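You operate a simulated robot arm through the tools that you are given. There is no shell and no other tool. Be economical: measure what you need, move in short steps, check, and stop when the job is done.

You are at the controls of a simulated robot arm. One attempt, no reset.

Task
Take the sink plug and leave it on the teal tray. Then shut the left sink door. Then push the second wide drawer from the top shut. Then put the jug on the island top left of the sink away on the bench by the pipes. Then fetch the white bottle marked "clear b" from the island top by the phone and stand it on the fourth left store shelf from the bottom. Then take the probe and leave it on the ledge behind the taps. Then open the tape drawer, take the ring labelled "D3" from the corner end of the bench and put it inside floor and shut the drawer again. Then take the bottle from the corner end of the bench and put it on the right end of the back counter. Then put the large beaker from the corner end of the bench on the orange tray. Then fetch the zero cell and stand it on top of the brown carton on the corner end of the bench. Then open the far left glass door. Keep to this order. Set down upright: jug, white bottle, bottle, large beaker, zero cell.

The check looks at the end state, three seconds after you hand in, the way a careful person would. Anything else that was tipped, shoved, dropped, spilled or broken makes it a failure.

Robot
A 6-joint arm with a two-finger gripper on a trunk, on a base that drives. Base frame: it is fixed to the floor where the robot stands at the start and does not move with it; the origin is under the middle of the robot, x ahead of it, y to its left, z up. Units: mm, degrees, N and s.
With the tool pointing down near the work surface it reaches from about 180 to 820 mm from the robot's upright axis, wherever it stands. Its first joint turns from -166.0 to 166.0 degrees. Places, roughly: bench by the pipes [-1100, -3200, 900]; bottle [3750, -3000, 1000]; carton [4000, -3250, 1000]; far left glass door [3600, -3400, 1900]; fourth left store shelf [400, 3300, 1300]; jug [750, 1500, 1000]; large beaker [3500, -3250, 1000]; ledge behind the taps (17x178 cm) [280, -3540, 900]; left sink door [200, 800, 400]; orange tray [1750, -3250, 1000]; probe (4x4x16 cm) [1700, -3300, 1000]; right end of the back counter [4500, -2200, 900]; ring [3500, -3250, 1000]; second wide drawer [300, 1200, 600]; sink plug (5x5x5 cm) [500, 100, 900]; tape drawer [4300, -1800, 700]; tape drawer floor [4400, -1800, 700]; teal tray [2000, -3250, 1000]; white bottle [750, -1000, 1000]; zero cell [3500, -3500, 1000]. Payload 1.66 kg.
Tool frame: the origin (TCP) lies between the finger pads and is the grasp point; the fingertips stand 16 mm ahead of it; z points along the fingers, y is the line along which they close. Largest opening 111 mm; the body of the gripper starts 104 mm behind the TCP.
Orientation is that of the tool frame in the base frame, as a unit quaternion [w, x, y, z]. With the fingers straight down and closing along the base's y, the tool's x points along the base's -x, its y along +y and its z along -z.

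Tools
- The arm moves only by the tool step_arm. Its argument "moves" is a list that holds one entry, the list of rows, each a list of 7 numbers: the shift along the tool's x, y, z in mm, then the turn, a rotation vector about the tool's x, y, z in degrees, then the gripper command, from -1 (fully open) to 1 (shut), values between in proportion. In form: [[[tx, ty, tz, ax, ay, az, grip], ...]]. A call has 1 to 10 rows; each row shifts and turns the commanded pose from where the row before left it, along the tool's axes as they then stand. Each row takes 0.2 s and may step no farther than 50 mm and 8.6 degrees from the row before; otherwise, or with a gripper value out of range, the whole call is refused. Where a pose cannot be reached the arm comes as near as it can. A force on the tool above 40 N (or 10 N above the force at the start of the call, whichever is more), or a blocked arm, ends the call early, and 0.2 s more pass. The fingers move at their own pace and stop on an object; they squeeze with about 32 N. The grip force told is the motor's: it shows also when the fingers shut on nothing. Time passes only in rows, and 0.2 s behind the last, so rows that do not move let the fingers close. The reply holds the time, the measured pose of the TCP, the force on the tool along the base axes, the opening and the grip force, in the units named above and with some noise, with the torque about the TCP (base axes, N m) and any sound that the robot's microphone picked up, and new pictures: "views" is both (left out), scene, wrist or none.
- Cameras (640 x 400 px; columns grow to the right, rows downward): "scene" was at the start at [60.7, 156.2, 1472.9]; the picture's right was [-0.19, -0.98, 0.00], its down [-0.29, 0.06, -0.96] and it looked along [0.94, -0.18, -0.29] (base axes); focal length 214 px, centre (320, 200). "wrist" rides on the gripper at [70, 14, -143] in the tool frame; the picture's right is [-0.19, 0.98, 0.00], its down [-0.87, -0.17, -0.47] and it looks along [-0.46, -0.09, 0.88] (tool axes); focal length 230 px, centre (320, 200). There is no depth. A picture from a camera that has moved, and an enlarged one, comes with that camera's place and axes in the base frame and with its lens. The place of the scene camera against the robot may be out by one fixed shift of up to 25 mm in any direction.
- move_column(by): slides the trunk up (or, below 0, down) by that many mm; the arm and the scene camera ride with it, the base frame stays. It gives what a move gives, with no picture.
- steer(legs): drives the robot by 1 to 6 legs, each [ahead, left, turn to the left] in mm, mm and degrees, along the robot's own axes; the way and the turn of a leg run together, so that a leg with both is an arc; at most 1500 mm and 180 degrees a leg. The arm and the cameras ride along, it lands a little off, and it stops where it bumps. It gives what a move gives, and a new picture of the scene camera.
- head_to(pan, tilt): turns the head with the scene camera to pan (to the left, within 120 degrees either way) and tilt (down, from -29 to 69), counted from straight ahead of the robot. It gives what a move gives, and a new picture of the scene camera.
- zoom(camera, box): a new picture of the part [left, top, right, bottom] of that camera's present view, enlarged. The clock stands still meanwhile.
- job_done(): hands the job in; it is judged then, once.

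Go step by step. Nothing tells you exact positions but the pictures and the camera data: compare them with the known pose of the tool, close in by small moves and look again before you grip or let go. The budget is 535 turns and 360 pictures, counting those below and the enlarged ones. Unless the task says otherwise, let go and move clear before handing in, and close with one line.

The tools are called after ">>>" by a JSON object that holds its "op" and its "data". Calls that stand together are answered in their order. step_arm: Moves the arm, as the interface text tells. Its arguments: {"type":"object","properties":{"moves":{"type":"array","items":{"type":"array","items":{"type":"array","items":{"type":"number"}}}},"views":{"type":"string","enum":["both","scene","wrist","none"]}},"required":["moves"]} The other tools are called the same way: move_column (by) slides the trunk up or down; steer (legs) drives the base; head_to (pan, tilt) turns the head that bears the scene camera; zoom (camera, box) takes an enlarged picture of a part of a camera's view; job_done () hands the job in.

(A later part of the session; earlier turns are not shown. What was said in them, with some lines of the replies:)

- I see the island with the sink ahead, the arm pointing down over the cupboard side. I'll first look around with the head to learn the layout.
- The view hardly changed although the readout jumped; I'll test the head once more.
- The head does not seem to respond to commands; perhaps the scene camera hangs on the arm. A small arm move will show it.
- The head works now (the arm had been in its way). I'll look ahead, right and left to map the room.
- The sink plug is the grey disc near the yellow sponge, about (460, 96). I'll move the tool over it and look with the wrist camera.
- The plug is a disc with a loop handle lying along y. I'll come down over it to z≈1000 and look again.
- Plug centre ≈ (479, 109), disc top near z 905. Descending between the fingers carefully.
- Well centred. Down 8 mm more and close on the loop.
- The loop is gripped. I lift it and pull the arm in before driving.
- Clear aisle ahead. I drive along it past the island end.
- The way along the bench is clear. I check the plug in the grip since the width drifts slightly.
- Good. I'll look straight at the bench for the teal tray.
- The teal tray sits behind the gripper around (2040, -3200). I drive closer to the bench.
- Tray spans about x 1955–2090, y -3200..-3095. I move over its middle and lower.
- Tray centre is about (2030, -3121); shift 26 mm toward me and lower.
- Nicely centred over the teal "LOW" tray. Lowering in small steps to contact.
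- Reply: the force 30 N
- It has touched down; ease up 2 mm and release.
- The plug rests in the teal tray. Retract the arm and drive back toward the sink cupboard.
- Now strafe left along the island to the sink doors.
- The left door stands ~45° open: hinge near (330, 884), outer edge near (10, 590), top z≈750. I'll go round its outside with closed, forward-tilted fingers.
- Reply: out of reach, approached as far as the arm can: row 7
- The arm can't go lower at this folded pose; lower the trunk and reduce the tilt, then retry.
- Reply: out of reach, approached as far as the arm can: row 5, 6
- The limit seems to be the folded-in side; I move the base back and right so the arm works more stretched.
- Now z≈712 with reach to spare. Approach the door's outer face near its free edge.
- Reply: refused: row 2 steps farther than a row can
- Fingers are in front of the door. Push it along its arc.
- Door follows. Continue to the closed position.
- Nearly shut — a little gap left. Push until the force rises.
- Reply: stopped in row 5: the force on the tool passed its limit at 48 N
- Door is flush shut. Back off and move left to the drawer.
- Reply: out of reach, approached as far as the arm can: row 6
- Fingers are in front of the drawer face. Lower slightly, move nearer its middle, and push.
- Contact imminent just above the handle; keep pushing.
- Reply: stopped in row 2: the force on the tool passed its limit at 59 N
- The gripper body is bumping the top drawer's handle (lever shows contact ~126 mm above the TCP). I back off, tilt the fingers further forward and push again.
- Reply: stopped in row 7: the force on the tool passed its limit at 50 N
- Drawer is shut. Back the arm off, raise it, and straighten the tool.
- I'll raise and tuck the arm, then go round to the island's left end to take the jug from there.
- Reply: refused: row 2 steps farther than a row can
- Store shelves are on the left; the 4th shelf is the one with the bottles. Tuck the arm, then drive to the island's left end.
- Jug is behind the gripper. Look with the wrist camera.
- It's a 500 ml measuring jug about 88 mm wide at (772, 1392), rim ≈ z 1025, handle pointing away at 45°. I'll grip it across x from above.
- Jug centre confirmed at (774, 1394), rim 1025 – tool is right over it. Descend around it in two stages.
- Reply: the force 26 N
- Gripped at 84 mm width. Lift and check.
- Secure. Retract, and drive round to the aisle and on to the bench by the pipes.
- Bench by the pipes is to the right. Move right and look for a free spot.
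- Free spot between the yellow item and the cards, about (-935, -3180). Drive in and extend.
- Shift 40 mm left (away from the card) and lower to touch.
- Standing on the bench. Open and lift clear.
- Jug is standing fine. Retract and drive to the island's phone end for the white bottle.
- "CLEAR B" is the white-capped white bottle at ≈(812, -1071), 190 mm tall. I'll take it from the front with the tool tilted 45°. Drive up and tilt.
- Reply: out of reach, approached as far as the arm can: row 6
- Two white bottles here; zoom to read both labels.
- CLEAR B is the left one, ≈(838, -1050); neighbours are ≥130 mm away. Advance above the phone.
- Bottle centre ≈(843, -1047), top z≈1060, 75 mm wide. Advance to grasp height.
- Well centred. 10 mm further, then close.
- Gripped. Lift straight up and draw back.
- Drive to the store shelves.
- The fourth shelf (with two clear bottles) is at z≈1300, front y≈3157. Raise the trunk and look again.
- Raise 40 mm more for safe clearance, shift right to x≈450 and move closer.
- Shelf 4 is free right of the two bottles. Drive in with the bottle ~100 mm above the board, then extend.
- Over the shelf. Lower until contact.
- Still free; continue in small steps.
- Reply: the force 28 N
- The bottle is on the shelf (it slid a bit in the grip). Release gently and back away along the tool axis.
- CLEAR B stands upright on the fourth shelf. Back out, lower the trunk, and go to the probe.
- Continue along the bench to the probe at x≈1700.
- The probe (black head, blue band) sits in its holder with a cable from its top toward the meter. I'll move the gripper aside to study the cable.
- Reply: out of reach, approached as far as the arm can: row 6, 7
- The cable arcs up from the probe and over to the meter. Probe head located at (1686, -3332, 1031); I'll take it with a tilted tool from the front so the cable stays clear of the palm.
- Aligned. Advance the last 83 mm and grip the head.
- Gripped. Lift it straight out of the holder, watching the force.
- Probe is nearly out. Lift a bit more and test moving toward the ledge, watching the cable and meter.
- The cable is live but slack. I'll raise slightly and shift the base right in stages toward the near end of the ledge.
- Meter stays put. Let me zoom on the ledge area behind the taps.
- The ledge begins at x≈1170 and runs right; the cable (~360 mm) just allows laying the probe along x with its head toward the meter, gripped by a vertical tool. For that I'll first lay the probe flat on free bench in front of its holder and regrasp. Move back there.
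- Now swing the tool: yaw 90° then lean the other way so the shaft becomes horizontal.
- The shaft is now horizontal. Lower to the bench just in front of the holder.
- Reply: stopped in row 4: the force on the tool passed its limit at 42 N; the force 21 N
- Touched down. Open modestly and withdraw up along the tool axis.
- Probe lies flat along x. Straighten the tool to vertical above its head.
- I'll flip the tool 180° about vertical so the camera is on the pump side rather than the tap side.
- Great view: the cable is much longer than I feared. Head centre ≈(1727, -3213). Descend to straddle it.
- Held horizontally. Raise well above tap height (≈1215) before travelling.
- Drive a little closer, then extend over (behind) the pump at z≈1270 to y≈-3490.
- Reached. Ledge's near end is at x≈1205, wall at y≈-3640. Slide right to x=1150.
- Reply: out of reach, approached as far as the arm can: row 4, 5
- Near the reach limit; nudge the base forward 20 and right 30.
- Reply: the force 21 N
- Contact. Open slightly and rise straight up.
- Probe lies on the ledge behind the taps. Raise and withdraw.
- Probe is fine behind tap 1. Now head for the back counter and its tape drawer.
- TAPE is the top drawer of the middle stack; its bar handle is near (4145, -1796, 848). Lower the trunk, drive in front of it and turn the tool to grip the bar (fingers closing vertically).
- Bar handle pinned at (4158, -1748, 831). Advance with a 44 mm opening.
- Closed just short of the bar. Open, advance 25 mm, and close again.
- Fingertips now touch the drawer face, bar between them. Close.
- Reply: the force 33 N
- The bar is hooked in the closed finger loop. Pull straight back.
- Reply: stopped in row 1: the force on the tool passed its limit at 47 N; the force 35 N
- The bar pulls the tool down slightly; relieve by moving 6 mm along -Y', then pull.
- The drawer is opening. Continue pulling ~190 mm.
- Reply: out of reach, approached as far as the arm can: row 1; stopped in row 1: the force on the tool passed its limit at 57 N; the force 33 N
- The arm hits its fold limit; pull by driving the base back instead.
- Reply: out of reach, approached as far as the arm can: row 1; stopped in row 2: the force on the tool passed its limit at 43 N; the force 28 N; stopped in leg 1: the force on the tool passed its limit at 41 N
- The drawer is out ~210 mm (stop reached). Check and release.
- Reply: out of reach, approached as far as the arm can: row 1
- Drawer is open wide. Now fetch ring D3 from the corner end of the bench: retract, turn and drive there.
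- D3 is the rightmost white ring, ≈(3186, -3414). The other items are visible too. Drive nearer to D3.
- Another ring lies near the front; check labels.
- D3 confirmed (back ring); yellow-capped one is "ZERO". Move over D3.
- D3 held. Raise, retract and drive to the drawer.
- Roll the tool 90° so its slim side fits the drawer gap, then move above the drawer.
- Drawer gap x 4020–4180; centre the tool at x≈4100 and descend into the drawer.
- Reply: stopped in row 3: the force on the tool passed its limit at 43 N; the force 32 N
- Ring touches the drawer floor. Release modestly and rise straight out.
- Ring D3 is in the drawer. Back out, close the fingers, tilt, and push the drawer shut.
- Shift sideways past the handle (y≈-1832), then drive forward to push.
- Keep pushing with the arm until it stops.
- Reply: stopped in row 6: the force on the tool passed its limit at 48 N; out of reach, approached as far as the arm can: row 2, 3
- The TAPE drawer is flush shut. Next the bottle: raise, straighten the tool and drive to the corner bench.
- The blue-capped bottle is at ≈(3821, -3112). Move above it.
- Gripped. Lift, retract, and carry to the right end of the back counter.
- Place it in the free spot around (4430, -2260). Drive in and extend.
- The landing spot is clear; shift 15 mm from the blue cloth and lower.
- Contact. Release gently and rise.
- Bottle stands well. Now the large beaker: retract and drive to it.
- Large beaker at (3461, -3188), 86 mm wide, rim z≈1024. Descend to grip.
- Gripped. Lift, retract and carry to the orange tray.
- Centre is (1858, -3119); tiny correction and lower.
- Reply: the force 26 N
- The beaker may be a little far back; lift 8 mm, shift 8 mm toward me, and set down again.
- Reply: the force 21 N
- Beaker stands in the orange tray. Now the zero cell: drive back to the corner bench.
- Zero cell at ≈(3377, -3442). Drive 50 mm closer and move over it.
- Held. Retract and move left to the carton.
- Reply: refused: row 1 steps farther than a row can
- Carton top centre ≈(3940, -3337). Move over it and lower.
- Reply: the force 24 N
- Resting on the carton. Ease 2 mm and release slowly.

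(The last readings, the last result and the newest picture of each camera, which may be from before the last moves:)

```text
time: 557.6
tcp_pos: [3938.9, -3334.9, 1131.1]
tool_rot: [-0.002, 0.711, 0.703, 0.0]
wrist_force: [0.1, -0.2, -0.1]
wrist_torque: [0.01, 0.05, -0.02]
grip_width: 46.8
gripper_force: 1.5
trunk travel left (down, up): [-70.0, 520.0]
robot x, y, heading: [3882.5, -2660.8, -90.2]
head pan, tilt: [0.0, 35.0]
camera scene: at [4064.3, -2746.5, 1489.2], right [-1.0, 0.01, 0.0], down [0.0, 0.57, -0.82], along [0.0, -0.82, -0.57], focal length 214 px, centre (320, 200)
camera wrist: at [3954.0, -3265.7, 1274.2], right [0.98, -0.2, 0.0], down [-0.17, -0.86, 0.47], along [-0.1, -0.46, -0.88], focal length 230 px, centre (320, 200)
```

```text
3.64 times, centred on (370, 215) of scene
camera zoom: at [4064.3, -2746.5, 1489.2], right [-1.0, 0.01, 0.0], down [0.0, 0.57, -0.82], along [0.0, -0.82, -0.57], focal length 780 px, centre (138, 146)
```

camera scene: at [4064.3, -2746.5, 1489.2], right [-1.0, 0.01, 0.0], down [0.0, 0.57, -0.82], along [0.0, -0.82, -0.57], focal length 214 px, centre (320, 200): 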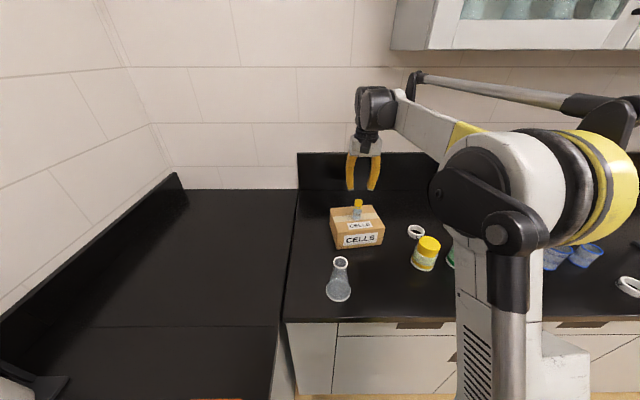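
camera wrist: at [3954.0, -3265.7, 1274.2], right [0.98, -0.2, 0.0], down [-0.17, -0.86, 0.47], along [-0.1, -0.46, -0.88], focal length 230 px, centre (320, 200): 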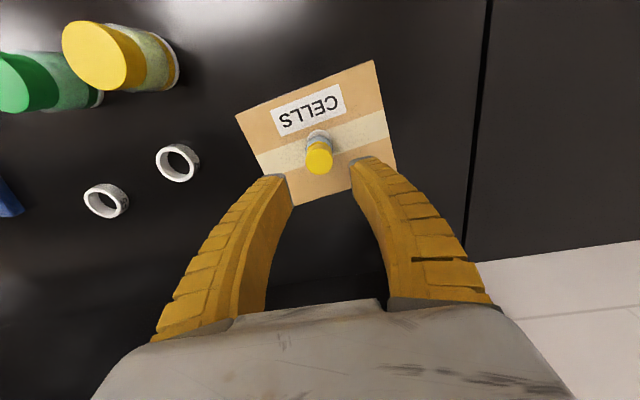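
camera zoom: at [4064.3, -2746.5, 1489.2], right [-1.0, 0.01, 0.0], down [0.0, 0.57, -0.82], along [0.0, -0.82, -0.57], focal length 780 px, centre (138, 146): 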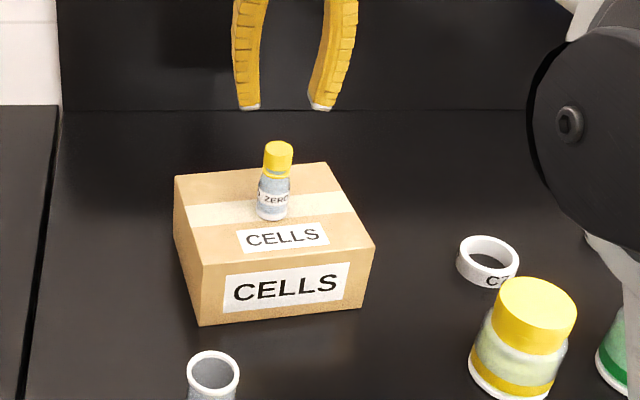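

Zero cell stands on the carton. Last: the far left glass door. Retract, back off and look up at the wall cabinet.

>>> {"op": "step_arm", "data": {"moves": [[[45, 0, 0, 0, 0, 0, 0], [45, 0, 0, 0, 0, 0, 0], [45, 0, 0, 0, 0, 0, 0], [45, 0, 0, 0, 0, 0, 0], [45, 0, 0, 0, 0, 0, 0], [45, 0, 0, 0, 0, 0, 0]]], "views": "none"}}

>>> {"op": "steer", "data": {"legs": [[-250, 0, 0.3], [0, -330, 0]]}}

>>> {"op": "head_to", "data": {"pan": 0, "tilt": -10}}

```text
time: 559.0
tcp_pos: [3940.7, -3065.1, 1131.5]
tool_rot: [-0.002, 0.711, 0.703, -0.001]
wrist_force: [-0.3, -0.2, -0.9]
wrist_torque: [0.01, -0.02, 0.0]
grip_width: 57.5
gripper_force: 1.4
trunk travel left (down, up): [-70.0, 520.0]
robot x, y, heading: [3887.4, -2663.1, -90.4]
head pan, tilt: [0.0, 35.0]
```

```text
time: 562.6
tcp_pos: [3610.5, -2815.0, 1132.7]
tool_rot: [-0.001, 0.711, 0.703, 0.0]
wrist_force: [1.0, 0.2, 0.4]
wrist_torque: [0.0, 0.0, -0.02]
grip_width: 57.8
gripper_force: 1.6
trunk travel left (down, up): [-70.0, 520.0]
robot x, y, heading: [3553.0, -2409.2, -90.1]
head pan, tilt: [0.0, 35.0]
camera scene: at [3733.5, -2495.4, 1489.2], right [-1.0, 0.01, 0.0], down [0.0, 0.57, -0.82], along [0.0, -0.82, -0.57], focal length 214 px, centre (320, 200)
```

scene: 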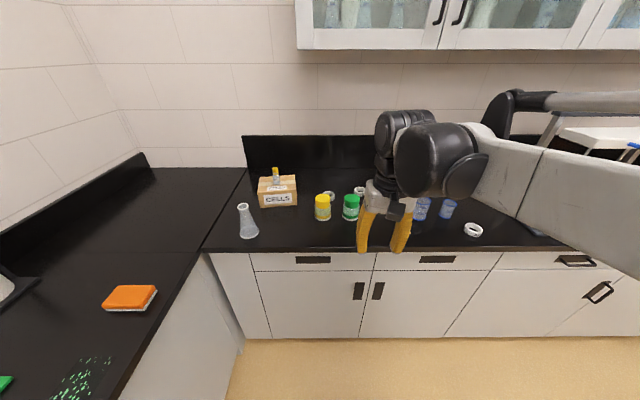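

```text
time: 563.7
tcp_pos: [3610.1, -2815.2, 1132.0]
tool_rot: [-0.001, 0.711, 0.704, 0.0]
wrist_force: [-0.1, -0.4, -0.2]
wrist_torque: [0.0, -0.04, 0.01]
grip_width: 57.3
gripper_force: 1.4
trunk travel left (down, up): [-70.0, 520.0]
robot x, y, heading: [3554.7, -2411.0, -90.4]
head pan, tilt: [0.0, -10.0]
camera scene: at [3733.9, -2491.7, 1560.5], right [-1.0, 0.01, 0.0], down [0.0, -0.17, -0.98], along [-0.01, -0.98, 0.17], focal length 214 px, centre (320, 200)
```

scene: 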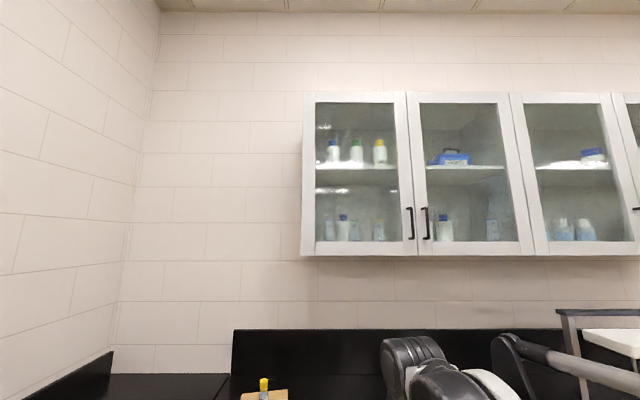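

The far-left door: hinge on its left (x≈3790), vertical bar handle near (3365, -3310, 1610). Raise the trunk and turn the tool horizontal.

>>> {"op": "move_column", "data": {"by": 450}}

>>> {"op": "step_arm", "data": {"moves": [[[-40, -10, 0, 0, -8.5, -0.6, 0], [-40, -10, 0, 0, -8.5, 0, 0], [-35, -10, 0, 0, -8.5, 0, 0], [-30, -10, 0, 0, -8.5, 0, 0], [-20, -10, 0, 0, -8.5, 0, 0], [-20, -10, 0, 0, -8.5, 0, 0], [0, 0, 0, 0, -8.5, 0, 0], [0, 0, 0, 0, -8.5, 0, 0], [0, 0, 0, 0, -8.5, 0, 0], [0, 0, 0, 0, -8.5, 0, 0]]], "views": "both"}}

```text
refused: 450 is not a number from -400 to 400
```

```text
time: 565.9
tcp_pos: [3550.4, -2986.4, 1186.2]
tool_rot: [0.477, 0.52, 0.522, -0.48]
wrist_force: [-0.6, -0.4, 0.4]
wrist_torque: [0.01, -0.04, 0.02]
grip_width: 57.6
gripper_force: 1.1
trunk travel left (down, up): [-70.0, 520.0]
robot x, y, heading: [3553.5, -2406.3, -90.3]
head pan, tilt: [0.0, -10.0]
camera scene: at [3733.9, -2492.0, 1560.5], right [-1.0, 0.01, 0.0], down [0.0, -0.17, -0.98], along [-0.01, -0.98, 0.17], focal length 214 px, centre (320, 200)
camera wrist: at [3563.9, -2839.0, 1128.9], right [0.98, -0.02, 0.18], down [-0.16, 0.4, 0.9], along [-0.09, -0.92, 0.39], focal length 230 px, centre (320, 200)
```

scene: 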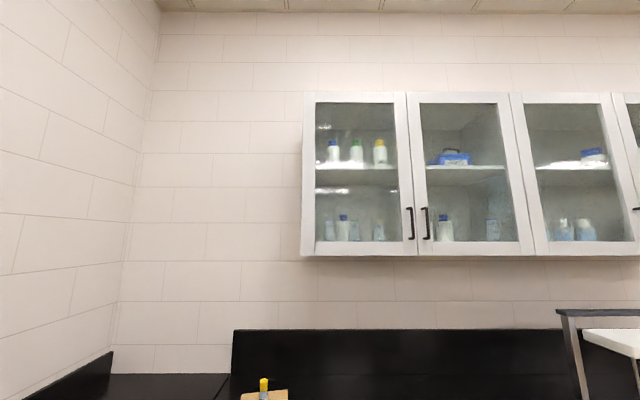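
wrist: 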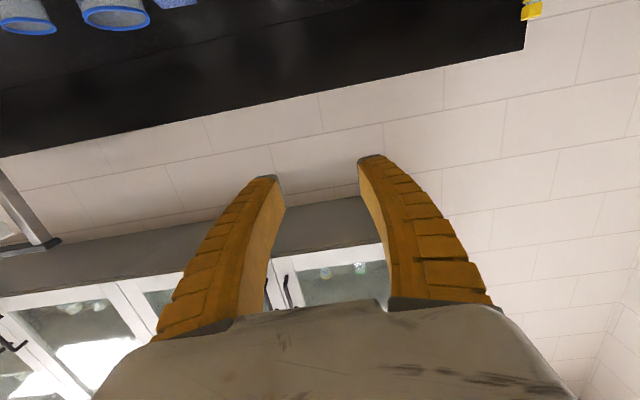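

Tool is nearly horizontal. Raise the trunk 390.

>>> {"op": "move_column", "data": {"by": 390}}

>>> {"op": "step_arm", "data": {"moves": [[[0, -10, 0, 0, -5, 0, 0], [0, -40, 0, 0, 0, 0, 0], [0, -40, 0, 0, 0, 0, 0], [0, -40, 0, 0, 0, 0, 0], [0, -40, 0, 0, 0, 0, 0]]], "views": "both"}}

```text
time: 569.7
tcp_pos: [3550.5, -2987.1, 1576.7]
tool_rot: [0.476, 0.52, 0.523, -0.478]
wrist_force: [0.4, 0.3, -0.1]
wrist_torque: [0.01, 0.04, -0.03]
grip_width: 57.7
gripper_force: 1.6
trunk travel left (down, up): [-460.0, 130.0]
robot x, y, heading: [3556.8, -2414.6, -90.3]
head pan, tilt: [0.0, -10.0]
```

```text
time: 570.9
tcp_pos: [3381.9, -2988.2, 1576.6]
tool_rot: [0.499, 0.5, 0.501, -0.5]
wrist_force: [-0.4, 0.2, -1.1]
wrist_torque: [0.0, -0.02, 0.05]
grip_width: 57.6
gripper_force: 1.0
out of reach, approached as far as the arm can: row 1
trunk travel left (down, up): [-460.0, 130.0]
robot x, y, heading: [3557.4, -2410.0, -90.5]
head pan, tilt: [0.0, -10.0]
camera scene: at [3732.2, -2492.3, 1950.7], right [-1.0, 0.01, 0.0], down [0.0, -0.17, -0.98], along [-0.01, -0.98, 0.17], focal length 214 px, centre (320, 200)
camera wrist: at [3395.9, -2845.4, 1507.5], right [0.98, 0.0, 0.19], down [-0.16, 0.47, 0.87], along [-0.09, -0.88, 0.46], focal length 230 px, centre (320, 200)
```

scene: 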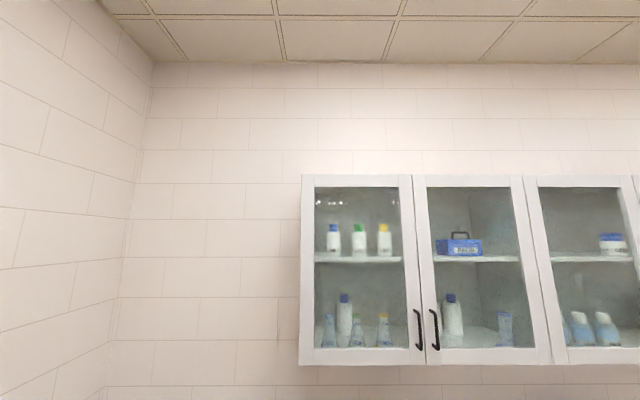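
wrist: 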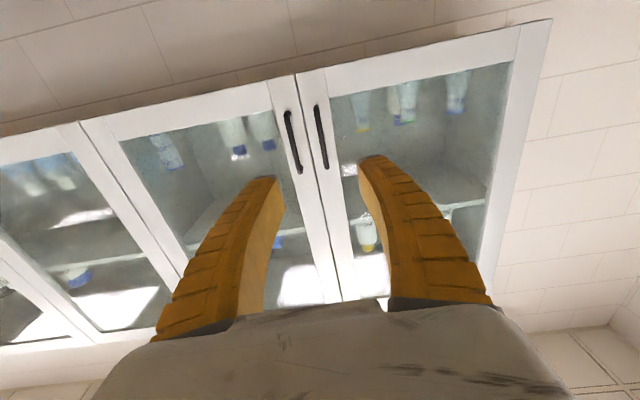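

Handle bar fixed at (3375, -3358, 1618); hinge x≈3810. Drive in and raise slightly.

>>> {"op": "move_column", "data": {"by": 35}}

>>> {"op": "steer", "data": {"legs": [[230, 0, 0]]}}

>>> {"op": "step_arm", "data": {"moves": [[[0, 0, 0, 0, 0, 0, 0.2]]], "views": "wrist"}}

```text
time: 571.6
tcp_pos: [3384.2, -2986.9, 1612.7]
tool_rot: [0.498, 0.499, 0.502, -0.5]
wrist_force: [-0.4, -0.9, -0.1]
wrist_torque: [0.0, 0.02, 0.02]
grip_width: 57.5
gripper_force: 1.3
trunk travel left (down, up): [-495.0, 95.0]
robot x, y, heading: [3555.2, -2410.9, -90.1]
head pan, tilt: [0.0, -10.0]
```

```text
time: 573.4
tcp_pos: [3384.2, -3216.5, 1611.5]
tool_rot: [0.498, 0.499, 0.502, -0.5]
wrist_force: [0.3, -0.2, 0.1]
wrist_torque: [-0.03, 0.02, 0.0]
grip_width: 57.7
gripper_force: 1.9
trunk travel left (down, up): [-495.0, 95.0]
robot x, y, heading: [3557.0, -2639.1, -90.1]
head pan, tilt: [0.0, -10.0]
camera scene: at [3732.9, -2719.5, 1985.5], right [-1.0, 0.0, 0.0], down [0.0, -0.17, -0.98], along [0.0, -0.98, 0.17], focal length 214 px, centre (320, 200)
```

scene: 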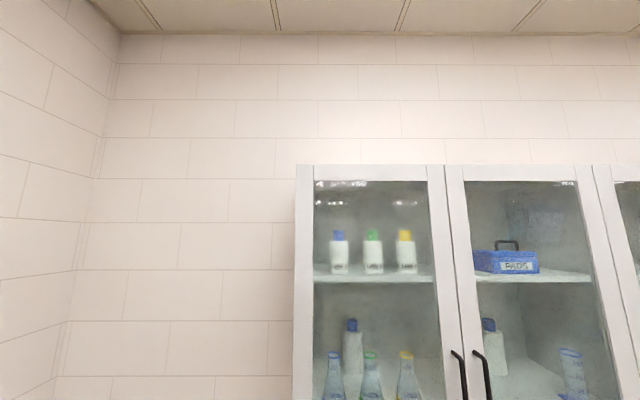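

```text
time: 573.8
tcp_pos: [3384.4, -3214.6, 1611.9]
tool_rot: [0.499, 0.499, 0.502, -0.5]
wrist_force: [0.0, 0.2, -0.3]
wrist_torque: [0.04, -0.02, 0.01]
grip_width: 46.6
gripper_force: 1.2
trunk travel left (down, up): [-495.0, 95.0]
robot x, y, heading: [3556.8, -2639.3, -90.3]
head pan, tilt: [0.0, -10.0]
camera wrist: at [3397.3, -3071.7, 1542.9], right [0.98, 0.0, 0.19], down [-0.16, 0.47, 0.87], along [-0.09, -0.88, 0.46], focal length 230 px, centre (320, 200)
```

wrist: 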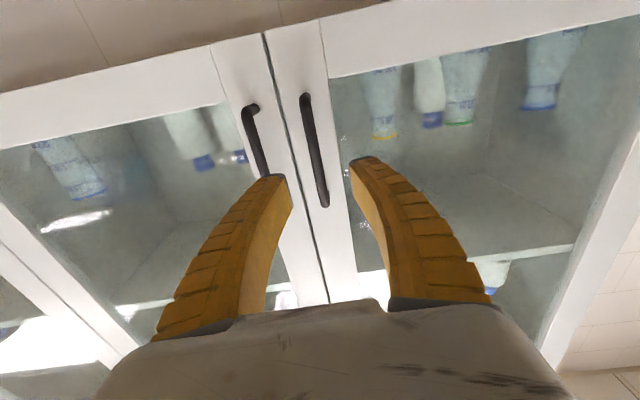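

>>> {"op": "step_arm", "data": {"moves": [[[0, -5, 45, 0, 0, 0, 0.2], [0, -5, 45, 0, 0, 0, 0.2], [0, 0, 20, 0, 0, 0, 0.2]]], "views": "wrist"}}

```text
time: 574.6
tcp_pos: [3372.6, -3327.0, 1613.0]
tool_rot: [0.499, 0.499, 0.502, -0.5]
wrist_force: [0.0, 0.2, -0.8]
wrist_torque: [-0.01, -0.03, -0.03]
grip_width: 46.8
gripper_force: 1.5
trunk travel left (down, up): [-495.0, 95.0]
robot x, y, heading: [3552.1, -2634.9, -90.5]
head pan, tilt: [0.0, -10.0]
camera wrist: at [3386.1, -3184.2, 1543.3], right [0.98, 0.0, 0.19], down [-0.16, 0.47, 0.87], along [-0.09, -0.88, 0.46], focal length 230 px, centre (320, 200)
```

wrist: 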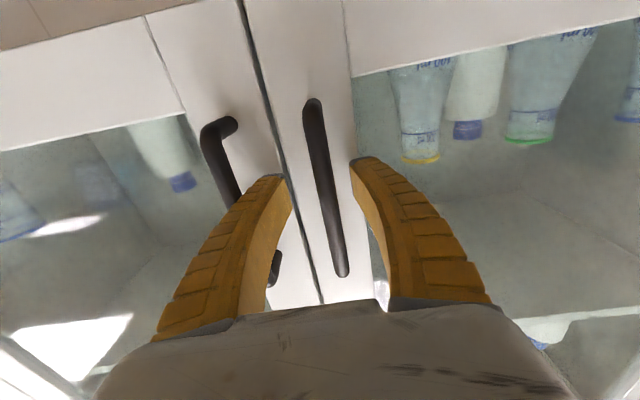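

>>> {"op": "step_arm", "data": {"moves": [[[0, 0, 15, 0, 0, 0, 0.2], [0, 0, 15, 0, 0, 0, 0.2], [0, 0, 0, 0, 0, 0, 1], [0, 0, 0, 0, 0, 0, 1], [0, 0, 0, 0, 0, 0, 1]]], "views": "wrist"}}

```text
time: 575.1
tcp_pos: [3374.2, -3337.6, 1613.5]
tool_rot: [-0.499, -0.498, -0.501, 0.501]
wrist_force: [1.5, 27.1, 4.1]
wrist_torque: [-0.06, -0.2, -0.22]
grip_width: 50.3
gripper_force: 2.0
trunk travel left (down, up): [-495.0, 95.0]
robot x, y, heading: [3552.9, -2633.5, -90.1]
head pan, tilt: [0.0, -10.0]
stopped in row 2: the force on the tool passed its limit at 55 N (the readings are from after the stop); the commanded pose is now the measured one
camera wrist: at [3386.9, -3194.5, 1544.6], right [0.98, 0.0, 0.18], down [-0.16, 0.47, 0.87], along [-0.09, -0.88, 0.47], focal length 230 px, centre (320, 200)
```

wrist: 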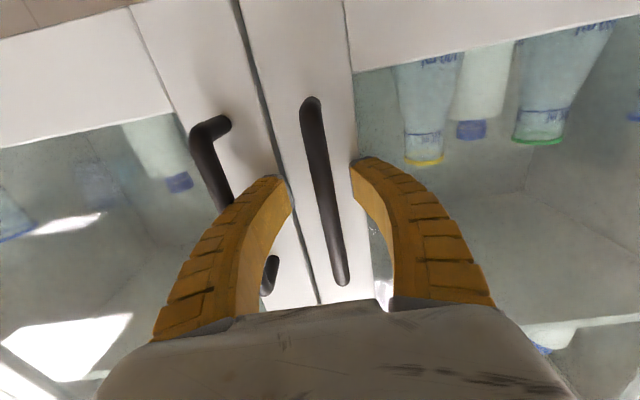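

Fingertips already touch the door face, so the bar is within the fingers. Back off 3 mm and close.

>>> {"op": "step_arm", "data": {"moves": [[[0, 0, -4, 0, 0, 0, 0.2], [0, 0, 0, 0, 0, 0, 1], [0, 0, 0, 0, 0, 0, 1], [0, 0, 0, 0, 0, 0, 1]]], "views": "wrist"}}

```text
time: 576.1
tcp_pos: [3373.9, -3339.4, 1612.5]
tool_rot: [0.498, 0.499, 0.502, -0.501]
wrist_force: [0.1, 7.2, -0.1]
wrist_torque: [-0.03, -0.02, 0.01]
grip_width: 6.0
gripper_force: 28.4
trunk travel left (down, up): [-495.0, 95.0]
robot x, y, heading: [3552.2, -2638.4, -90.2]
head pan, tilt: [0.0, -10.0]
camera wrist: at [3386.3, -3197.3, 1542.5], right [0.98, 0.0, 0.18], down [-0.16, 0.47, 0.87], along [-0.09, -0.88, 0.46], focal length 230 px, centre (320, 200)
```

wrist: 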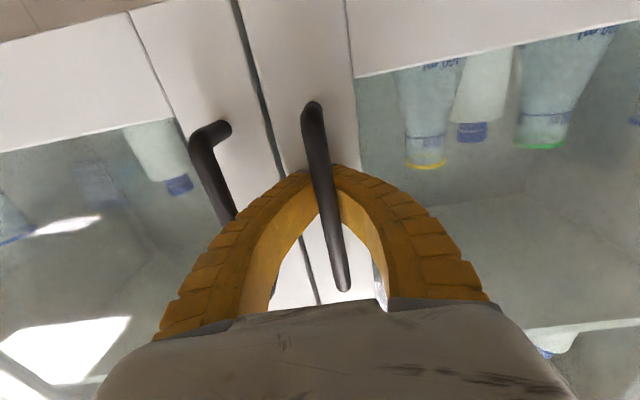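

The bar is hooked. Pull the door open along its arc by moving the base back and left in small legs.

>>> {"op": "step_arm", "data": {"moves": [[[0, 0, -10, 0, 0, 0, 1], [0, 2, -15, 0, 0, 0, 1], [0, 2, -15, 0, 0, 0, 1]]], "views": "wrist"}}

```text
time: 576.9
tcp_pos: [3377.9, -3301.1, 1611.9]
tool_rot: [0.498, 0.499, 0.502, -0.501]
wrist_force: [3.3, 0.3, 0.7]
wrist_torque: [-0.08, 0.06, -0.09]
grip_width: 5.9
gripper_force: 29.1
trunk travel left (down, up): [-495.0, 95.0]
robot x, y, heading: [3553.6, -2641.2, -90.2]
head pan, tilt: [0.0, -10.0]
camera wrist: at [3391.3, -3158.5, 1542.5], right [0.98, 0.0, 0.18], down [-0.16, 0.47, 0.87], along [-0.09, -0.88, 0.46], focal length 230 px, centre (320, 200)
```

wrist: 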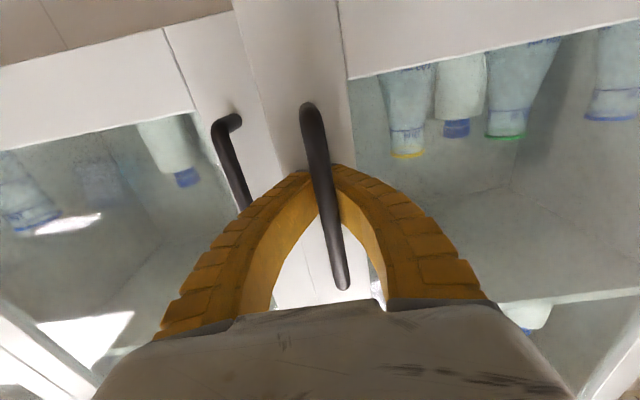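

Opening. Continue along the arc with the arm.

>>> {"op": "step_arm", "data": {"moves": [[[0, 4, -18, 0, 0, 0, 1], [0, 5, -18, 0, 0, 0, 1], [0, 6, -18, 0, 0, 0, 1], [0, 7, -18, 0, 0, 0, 1], [0, 8, -18, 0, 0, 0, 1], [0, 8, -18, 0, 0, 0, 1]]], "views": "wrist"}}

```text
time: 578.3
tcp_pos: [3417.6, -3191.7, 1609.8]
tool_rot: [0.498, 0.499, 0.502, -0.501]
wrist_force: [1.0, 0.1, -0.3]
wrist_torque: [0.01, -0.02, -0.03]
grip_width: 0.3
gripper_force: 28.2
trunk travel left (down, up): [-495.0, 95.0]
robot x, y, heading: [3553.4, -2636.7, -90.5]
head pan, tilt: [0.0, -10.0]
camera wrist: at [3430.7, -3048.9, 1541.5], right [0.98, 0.0, 0.18], down [-0.16, 0.47, 0.87], along [-0.09, -0.88, 0.46], focal length 230 px, centre (320, 200)
```

wrist: 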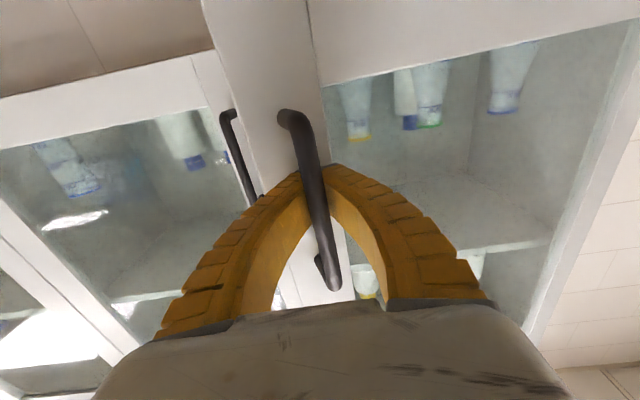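

About 20° open. Continue with the base.

>>> {"op": "steer", "data": {"legs": [[-66, 38, 0], [-58, 49, 0]]}}

>>> {"op": "step_arm", "data": {"moves": [[[0, 0, 0, 0, 0, 0, 1]]], "views": "wrist"}}

```text
time: 580.0
tcp_pos: [3504.9, -3069.0, 1610.1]
tool_rot: [0.497, 0.499, 0.502, -0.502]
wrist_force: [-0.6, 0.6, -0.2]
wrist_torque: [0.0, -0.01, -0.04]
grip_width: 0.0
gripper_force: 29.0
trunk travel left (down, up): [-495.0, 95.0]
robot x, y, heading: [3644.1, -2514.8, -90.3]
head pan, tilt: [0.0, -10.0]
camera scene: at [3821.8, -2594.0, 1985.4], right [-1.0, 0.01, 0.0], down [0.0, -0.17, -0.98], along [-0.01, -0.98, 0.17], focal length 214 px, centre (320, 200)
```

scene: 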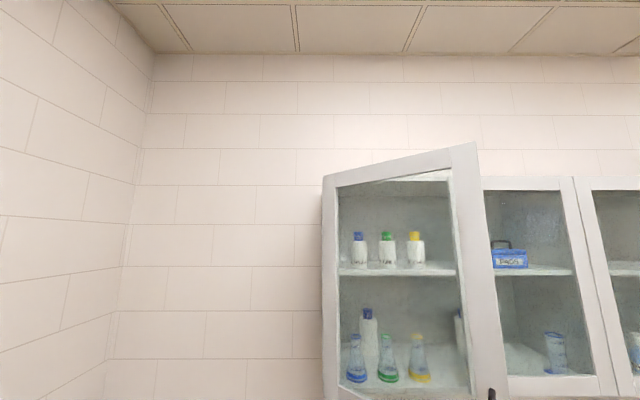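

```text
time: 580.4
tcp_pos: [3503.6, -3070.8, 1610.6]
tool_rot: [0.497, 0.5, 0.502, -0.501]
wrist_force: [0.4, -0.3, 0.3]
wrist_torque: [0.0, -0.01, -0.02]
grip_width: 0.3
gripper_force: 28.6
trunk travel left (down, up): [-495.0, 95.0]
robot x, y, heading: [3640.2, -2515.2, -90.6]
head pan, tilt: [0.0, -10.0]
camera wrist: at [3516.8, -2927.8, 1541.1], right [0.98, 0.0, 0.18], down [-0.16, 0.47, 0.87], along [-0.09, -0.88, 0.46], focal length 230 px, centre (320, 200)
```

wrist: 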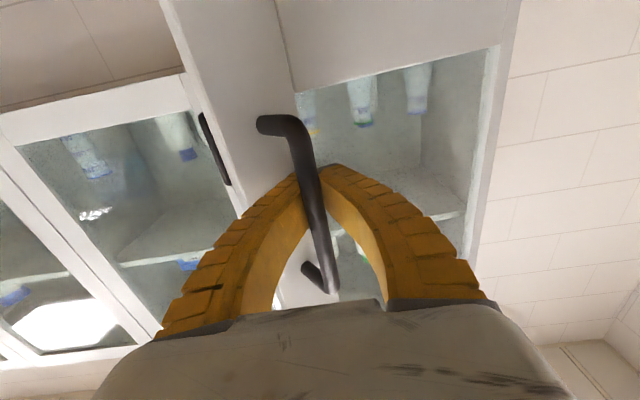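

~38° open. Continue to ~60°.

>>> {"op": "steer", "data": {"legs": [[-51, 57, 0], [-41, 65, 0]]}}

>>> {"op": "step_arm", "data": {"moves": [[[0, 0, 0, 0, 0, 0, 1]]], "views": "wrist"}}

```text
time: 582.1
tcp_pos: [3628.6, -2979.3, 1610.0]
tool_rot: [0.497, 0.499, 0.502, -0.502]
wrist_force: [1.2, 0.2, 0.0]
wrist_torque: [0.04, -0.01, -0.02]
grip_width: 0.0
gripper_force: 28.8
trunk travel left (down, up): [-495.0, 95.0]
robot x, y, heading: [3761.1, -2425.5, -90.2]
head pan, tilt: [0.0, -10.0]
camera scene: at [3945.3, -2504.4, 1985.4], right [-1.0, 0.01, 0.0], down [0.0, -0.17, -0.98], along [-0.01, -0.98, 0.17], focal length 214 px, centre (320, 200)
```

scene: 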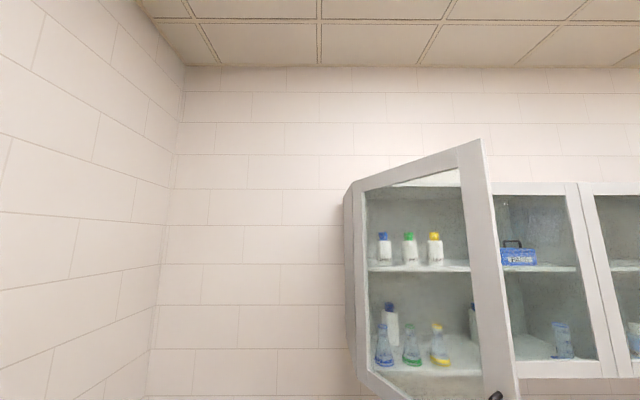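

```text
time: 582.5
tcp_pos: [3625.8, -2980.4, 1611.0]
tool_rot: [0.497, 0.5, 0.501, -0.501]
wrist_force: [-0.7, 0.0, 0.3]
wrist_torque: [-0.02, -0.01, 0.01]
grip_width: 0.0
gripper_force: 29.0
trunk travel left (down, up): [-495.0, 95.0]
robot x, y, heading: [3764.4, -2421.0, -90.3]
head pan, tilt: [0.0, -10.0]
camera wrist: at [3639.7, -2837.3, 1541.1], right [0.98, 0.0, 0.18], down [-0.16, 0.47, 0.87], along [-0.09, -0.88, 0.46], focal length 230 px, centre (320, 200)
```

wrist: 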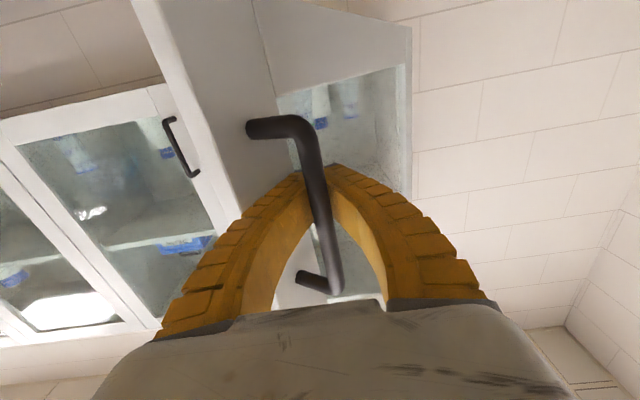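

~58°. One more base leg, then finish with the arm to ~80°.

>>> {"op": "steer", "data": {"legs": [[-27, 71, 0]]}}

>>> {"op": "step_arm", "data": {"moves": [[[0, 18, -4, 0, 0, 0, 1], [0, 18, -3, 0, 0, 0, 1], [0, 18, -3, 0, 0, 0, 1], [0, 18, -2, 0, 0, 0, 1]]], "views": "both"}}

```text
time: 583.5
tcp_pos: [3696.5, -2952.9, 1611.3]
tool_rot: [0.497, 0.5, 0.502, -0.502]
wrist_force: [0.5, 0.1, 0.8]
wrist_torque: [0.02, 0.03, -0.06]
grip_width: 0.0
gripper_force: 28.6
trunk travel left (down, up): [-495.0, 95.0]
robot x, y, heading: [3832.5, -2401.0, -90.5]
head pan, tilt: [0.0, -10.0]
camera scene: at [4014.7, -2478.6, 1985.4], right [-1.0, 0.01, 0.0], down [0.0, -0.17, -0.98], along [-0.01, -0.98, 0.17], focal length 214 px, centre (320, 200)
```

scene: 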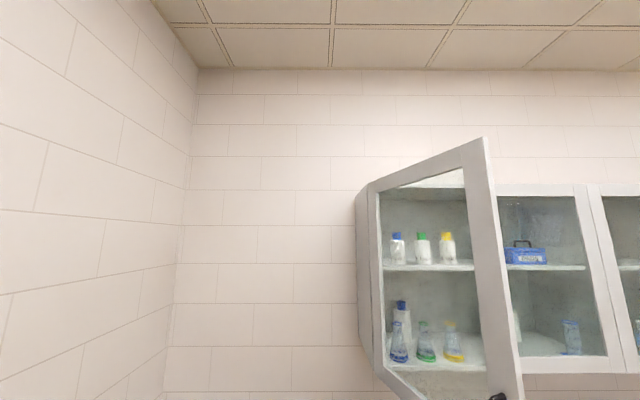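

```text
time: 584.5
tcp_pos: [3769.8, -2940.7, 1608.6]
tool_rot: [0.497, 0.499, 0.502, -0.501]
wrist_force: [1.1, 0.8, 0.4]
wrist_torque: [0.06, 0.06, -0.1]
grip_width: 0.0
gripper_force: 27.9
trunk travel left (down, up): [-495.0, 95.0]
robot x, y, heading: [3837.1, -2397.6, -90.4]
head pan, tilt: [0.0, -10.0]
camera scene: at [4014.4, -2478.2, 1985.5], right [-1.0, 0.01, 0.0], down [0.0, -0.17, -0.98], along [-0.01, -0.98, 0.17], focal length 214 px, centre (320, 200)
camera wrist: at [3783.0, -2798.4, 1540.2], right [0.98, 0.0, 0.18], down [-0.16, 0.47, 0.87], along [-0.09, -0.88, 0.46], focal length 230 px, centre (320, 200)
```

scene: 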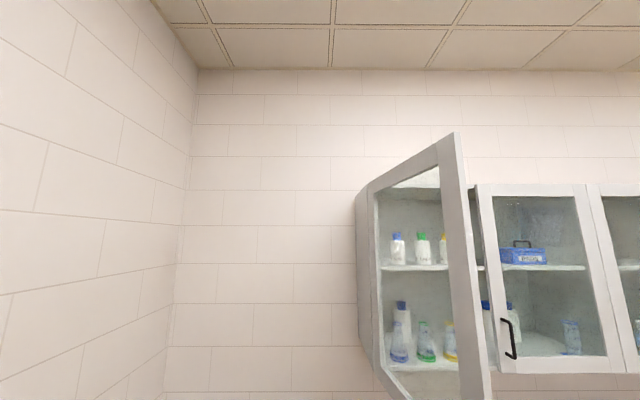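
wrist: 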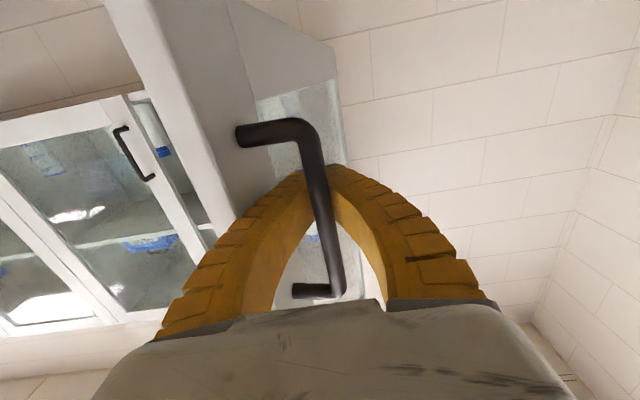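

~78°. A little further to about 88°.

>>> {"op": "step_arm", "data": {"moves": [[[0, 18, -1, 0, 0, 0, 1], [0, 18, 0, 0, 0, 0, 1], [0, 18, 1, 0, 0, 0, 1]]], "views": "wrist"}}

```text
time: 585.3
tcp_pos: [3821.9, -2941.1, 1609.8]
tool_rot: [0.497, 0.499, 0.503, -0.501]
wrist_force: [0.0, -1.4, -0.2]
wrist_torque: [-0.01, -0.02, -0.02]
grip_width: 0.0
gripper_force: 29.1
trunk travel left (down, up): [-495.0, 95.0]
robot x, y, heading: [3834.0, -2397.2, -90.2]
head pan, tilt: [0.0, -10.0]
camera wrist: at [3835.5, -2798.2, 1540.4], right [0.98, 0.0, 0.18], down [-0.16, 0.47, 0.87], along [-0.09, -0.88, 0.46], focal length 230 px, centre (320, 200)
```

wrist: 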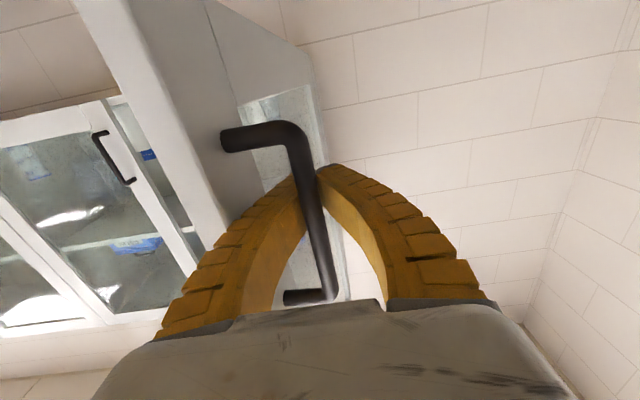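

The door stands ~87° open. Open the fingers just enough and slide off the bar.

>>> {"op": "step_arm", "data": {"moves": [[[0, 0, 0, 0, 0, 0, 0.55], [0, 0, 0, 0, 0, 0, 0.55], [0, 0, -15, 0, 0, 0, 0.55], [0, 0, -20, 0, 0, 0, 0.55]]], "views": "wrist"}}

```text
time: 586.3
tcp_pos: [3821.6, -2902.9, 1610.4]
tool_rot: [0.497, 0.499, 0.502, -0.502]
wrist_force: [0.8, 1.6, 0.2]
wrist_torque: [0.01, 0.01, 0.0]
grip_width: 27.9
gripper_force: 1.8
trunk travel left (down, up): [-495.0, 95.0]
robot x, y, heading: [3833.1, -2400.5, -90.4]
head pan, tilt: [0.0, -10.0]
camera wrist: at [3835.3, -2760.6, 1541.4], right [0.98, 0.0, 0.18], down [-0.16, 0.47, 0.87], along [-0.09, -0.88, 0.46], focal length 230 px, centre (320, 200)
```

wrist: 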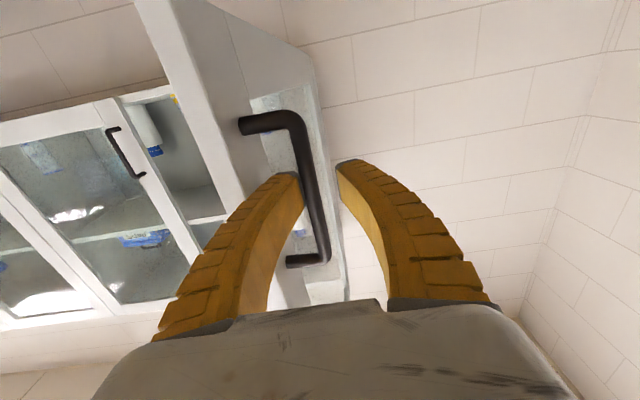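

Clear of the bar nearly. Back the base away and check the door and the rest.

>>> {"op": "steer", "data": {"legs": [[-150, 0, 0]]}}

>>> {"op": "head_to", "data": {"pan": -10, "tilt": 15}}

```text
time: 587.7
tcp_pos: [3822.5, -2753.9, 1609.8]
tool_rot: [0.497, 0.5, 0.502, -0.502]
wrist_force: [0.1, 1.1, -0.3]
wrist_torque: [0.01, 0.02, 0.0]
grip_width: 27.9
gripper_force: 1.5
trunk travel left (down, up): [-495.0, 95.0]
robot x, y, heading: [3833.9, -2247.3, -90.4]
head pan, tilt: [0.0, -10.0]
camera scene: at [4014.1, -2325.9, 1985.6], right [-1.0, 0.01, 0.0], down [0.0, -0.17, -0.98], along [-0.01, -0.98, 0.17], focal length 214 px, centre (320, 200)
```

scene: 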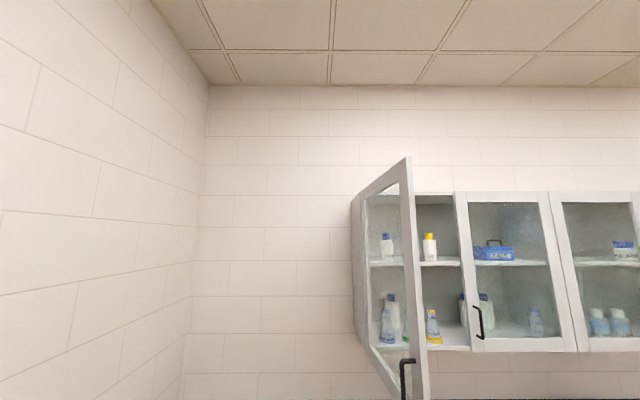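

```text
time: 588.6
tcp_pos: [3822.3, -2754.1, 1611.6]
tool_rot: [0.497, 0.5, 0.501, -0.501]
wrist_force: [-1.0, -0.5, -0.1]
wrist_torque: [-0.04, 0.03, 0.03]
grip_width: 27.6
gripper_force: 1.7
trunk travel left (down, up): [-495.0, 95.0]
robot x, y, heading: [3837.1, -2247.8, -90.7]
head pan, tilt: [-10.0, 15.0]
camera scene: at [3997.9, -2335.2, 1946.2], right [-0.98, 0.18, 0.0], down [0.05, 0.25, -0.97], along [-0.17, -0.95, -0.26], focal length 214 px, centre (320, 200)
```

scene: 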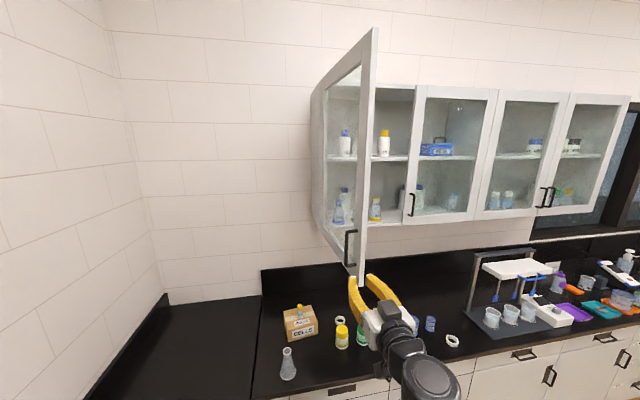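

The far left glass door stands wide open, the zero cell is upright on the carton, and the gripper is clear. Handing in.

>>> {"op": "job_done", "data": {}}

```text
The job is handed in.
```

All eleven steps were carried out in the order you gave, and the job is handed in; the result of the check has not come back.
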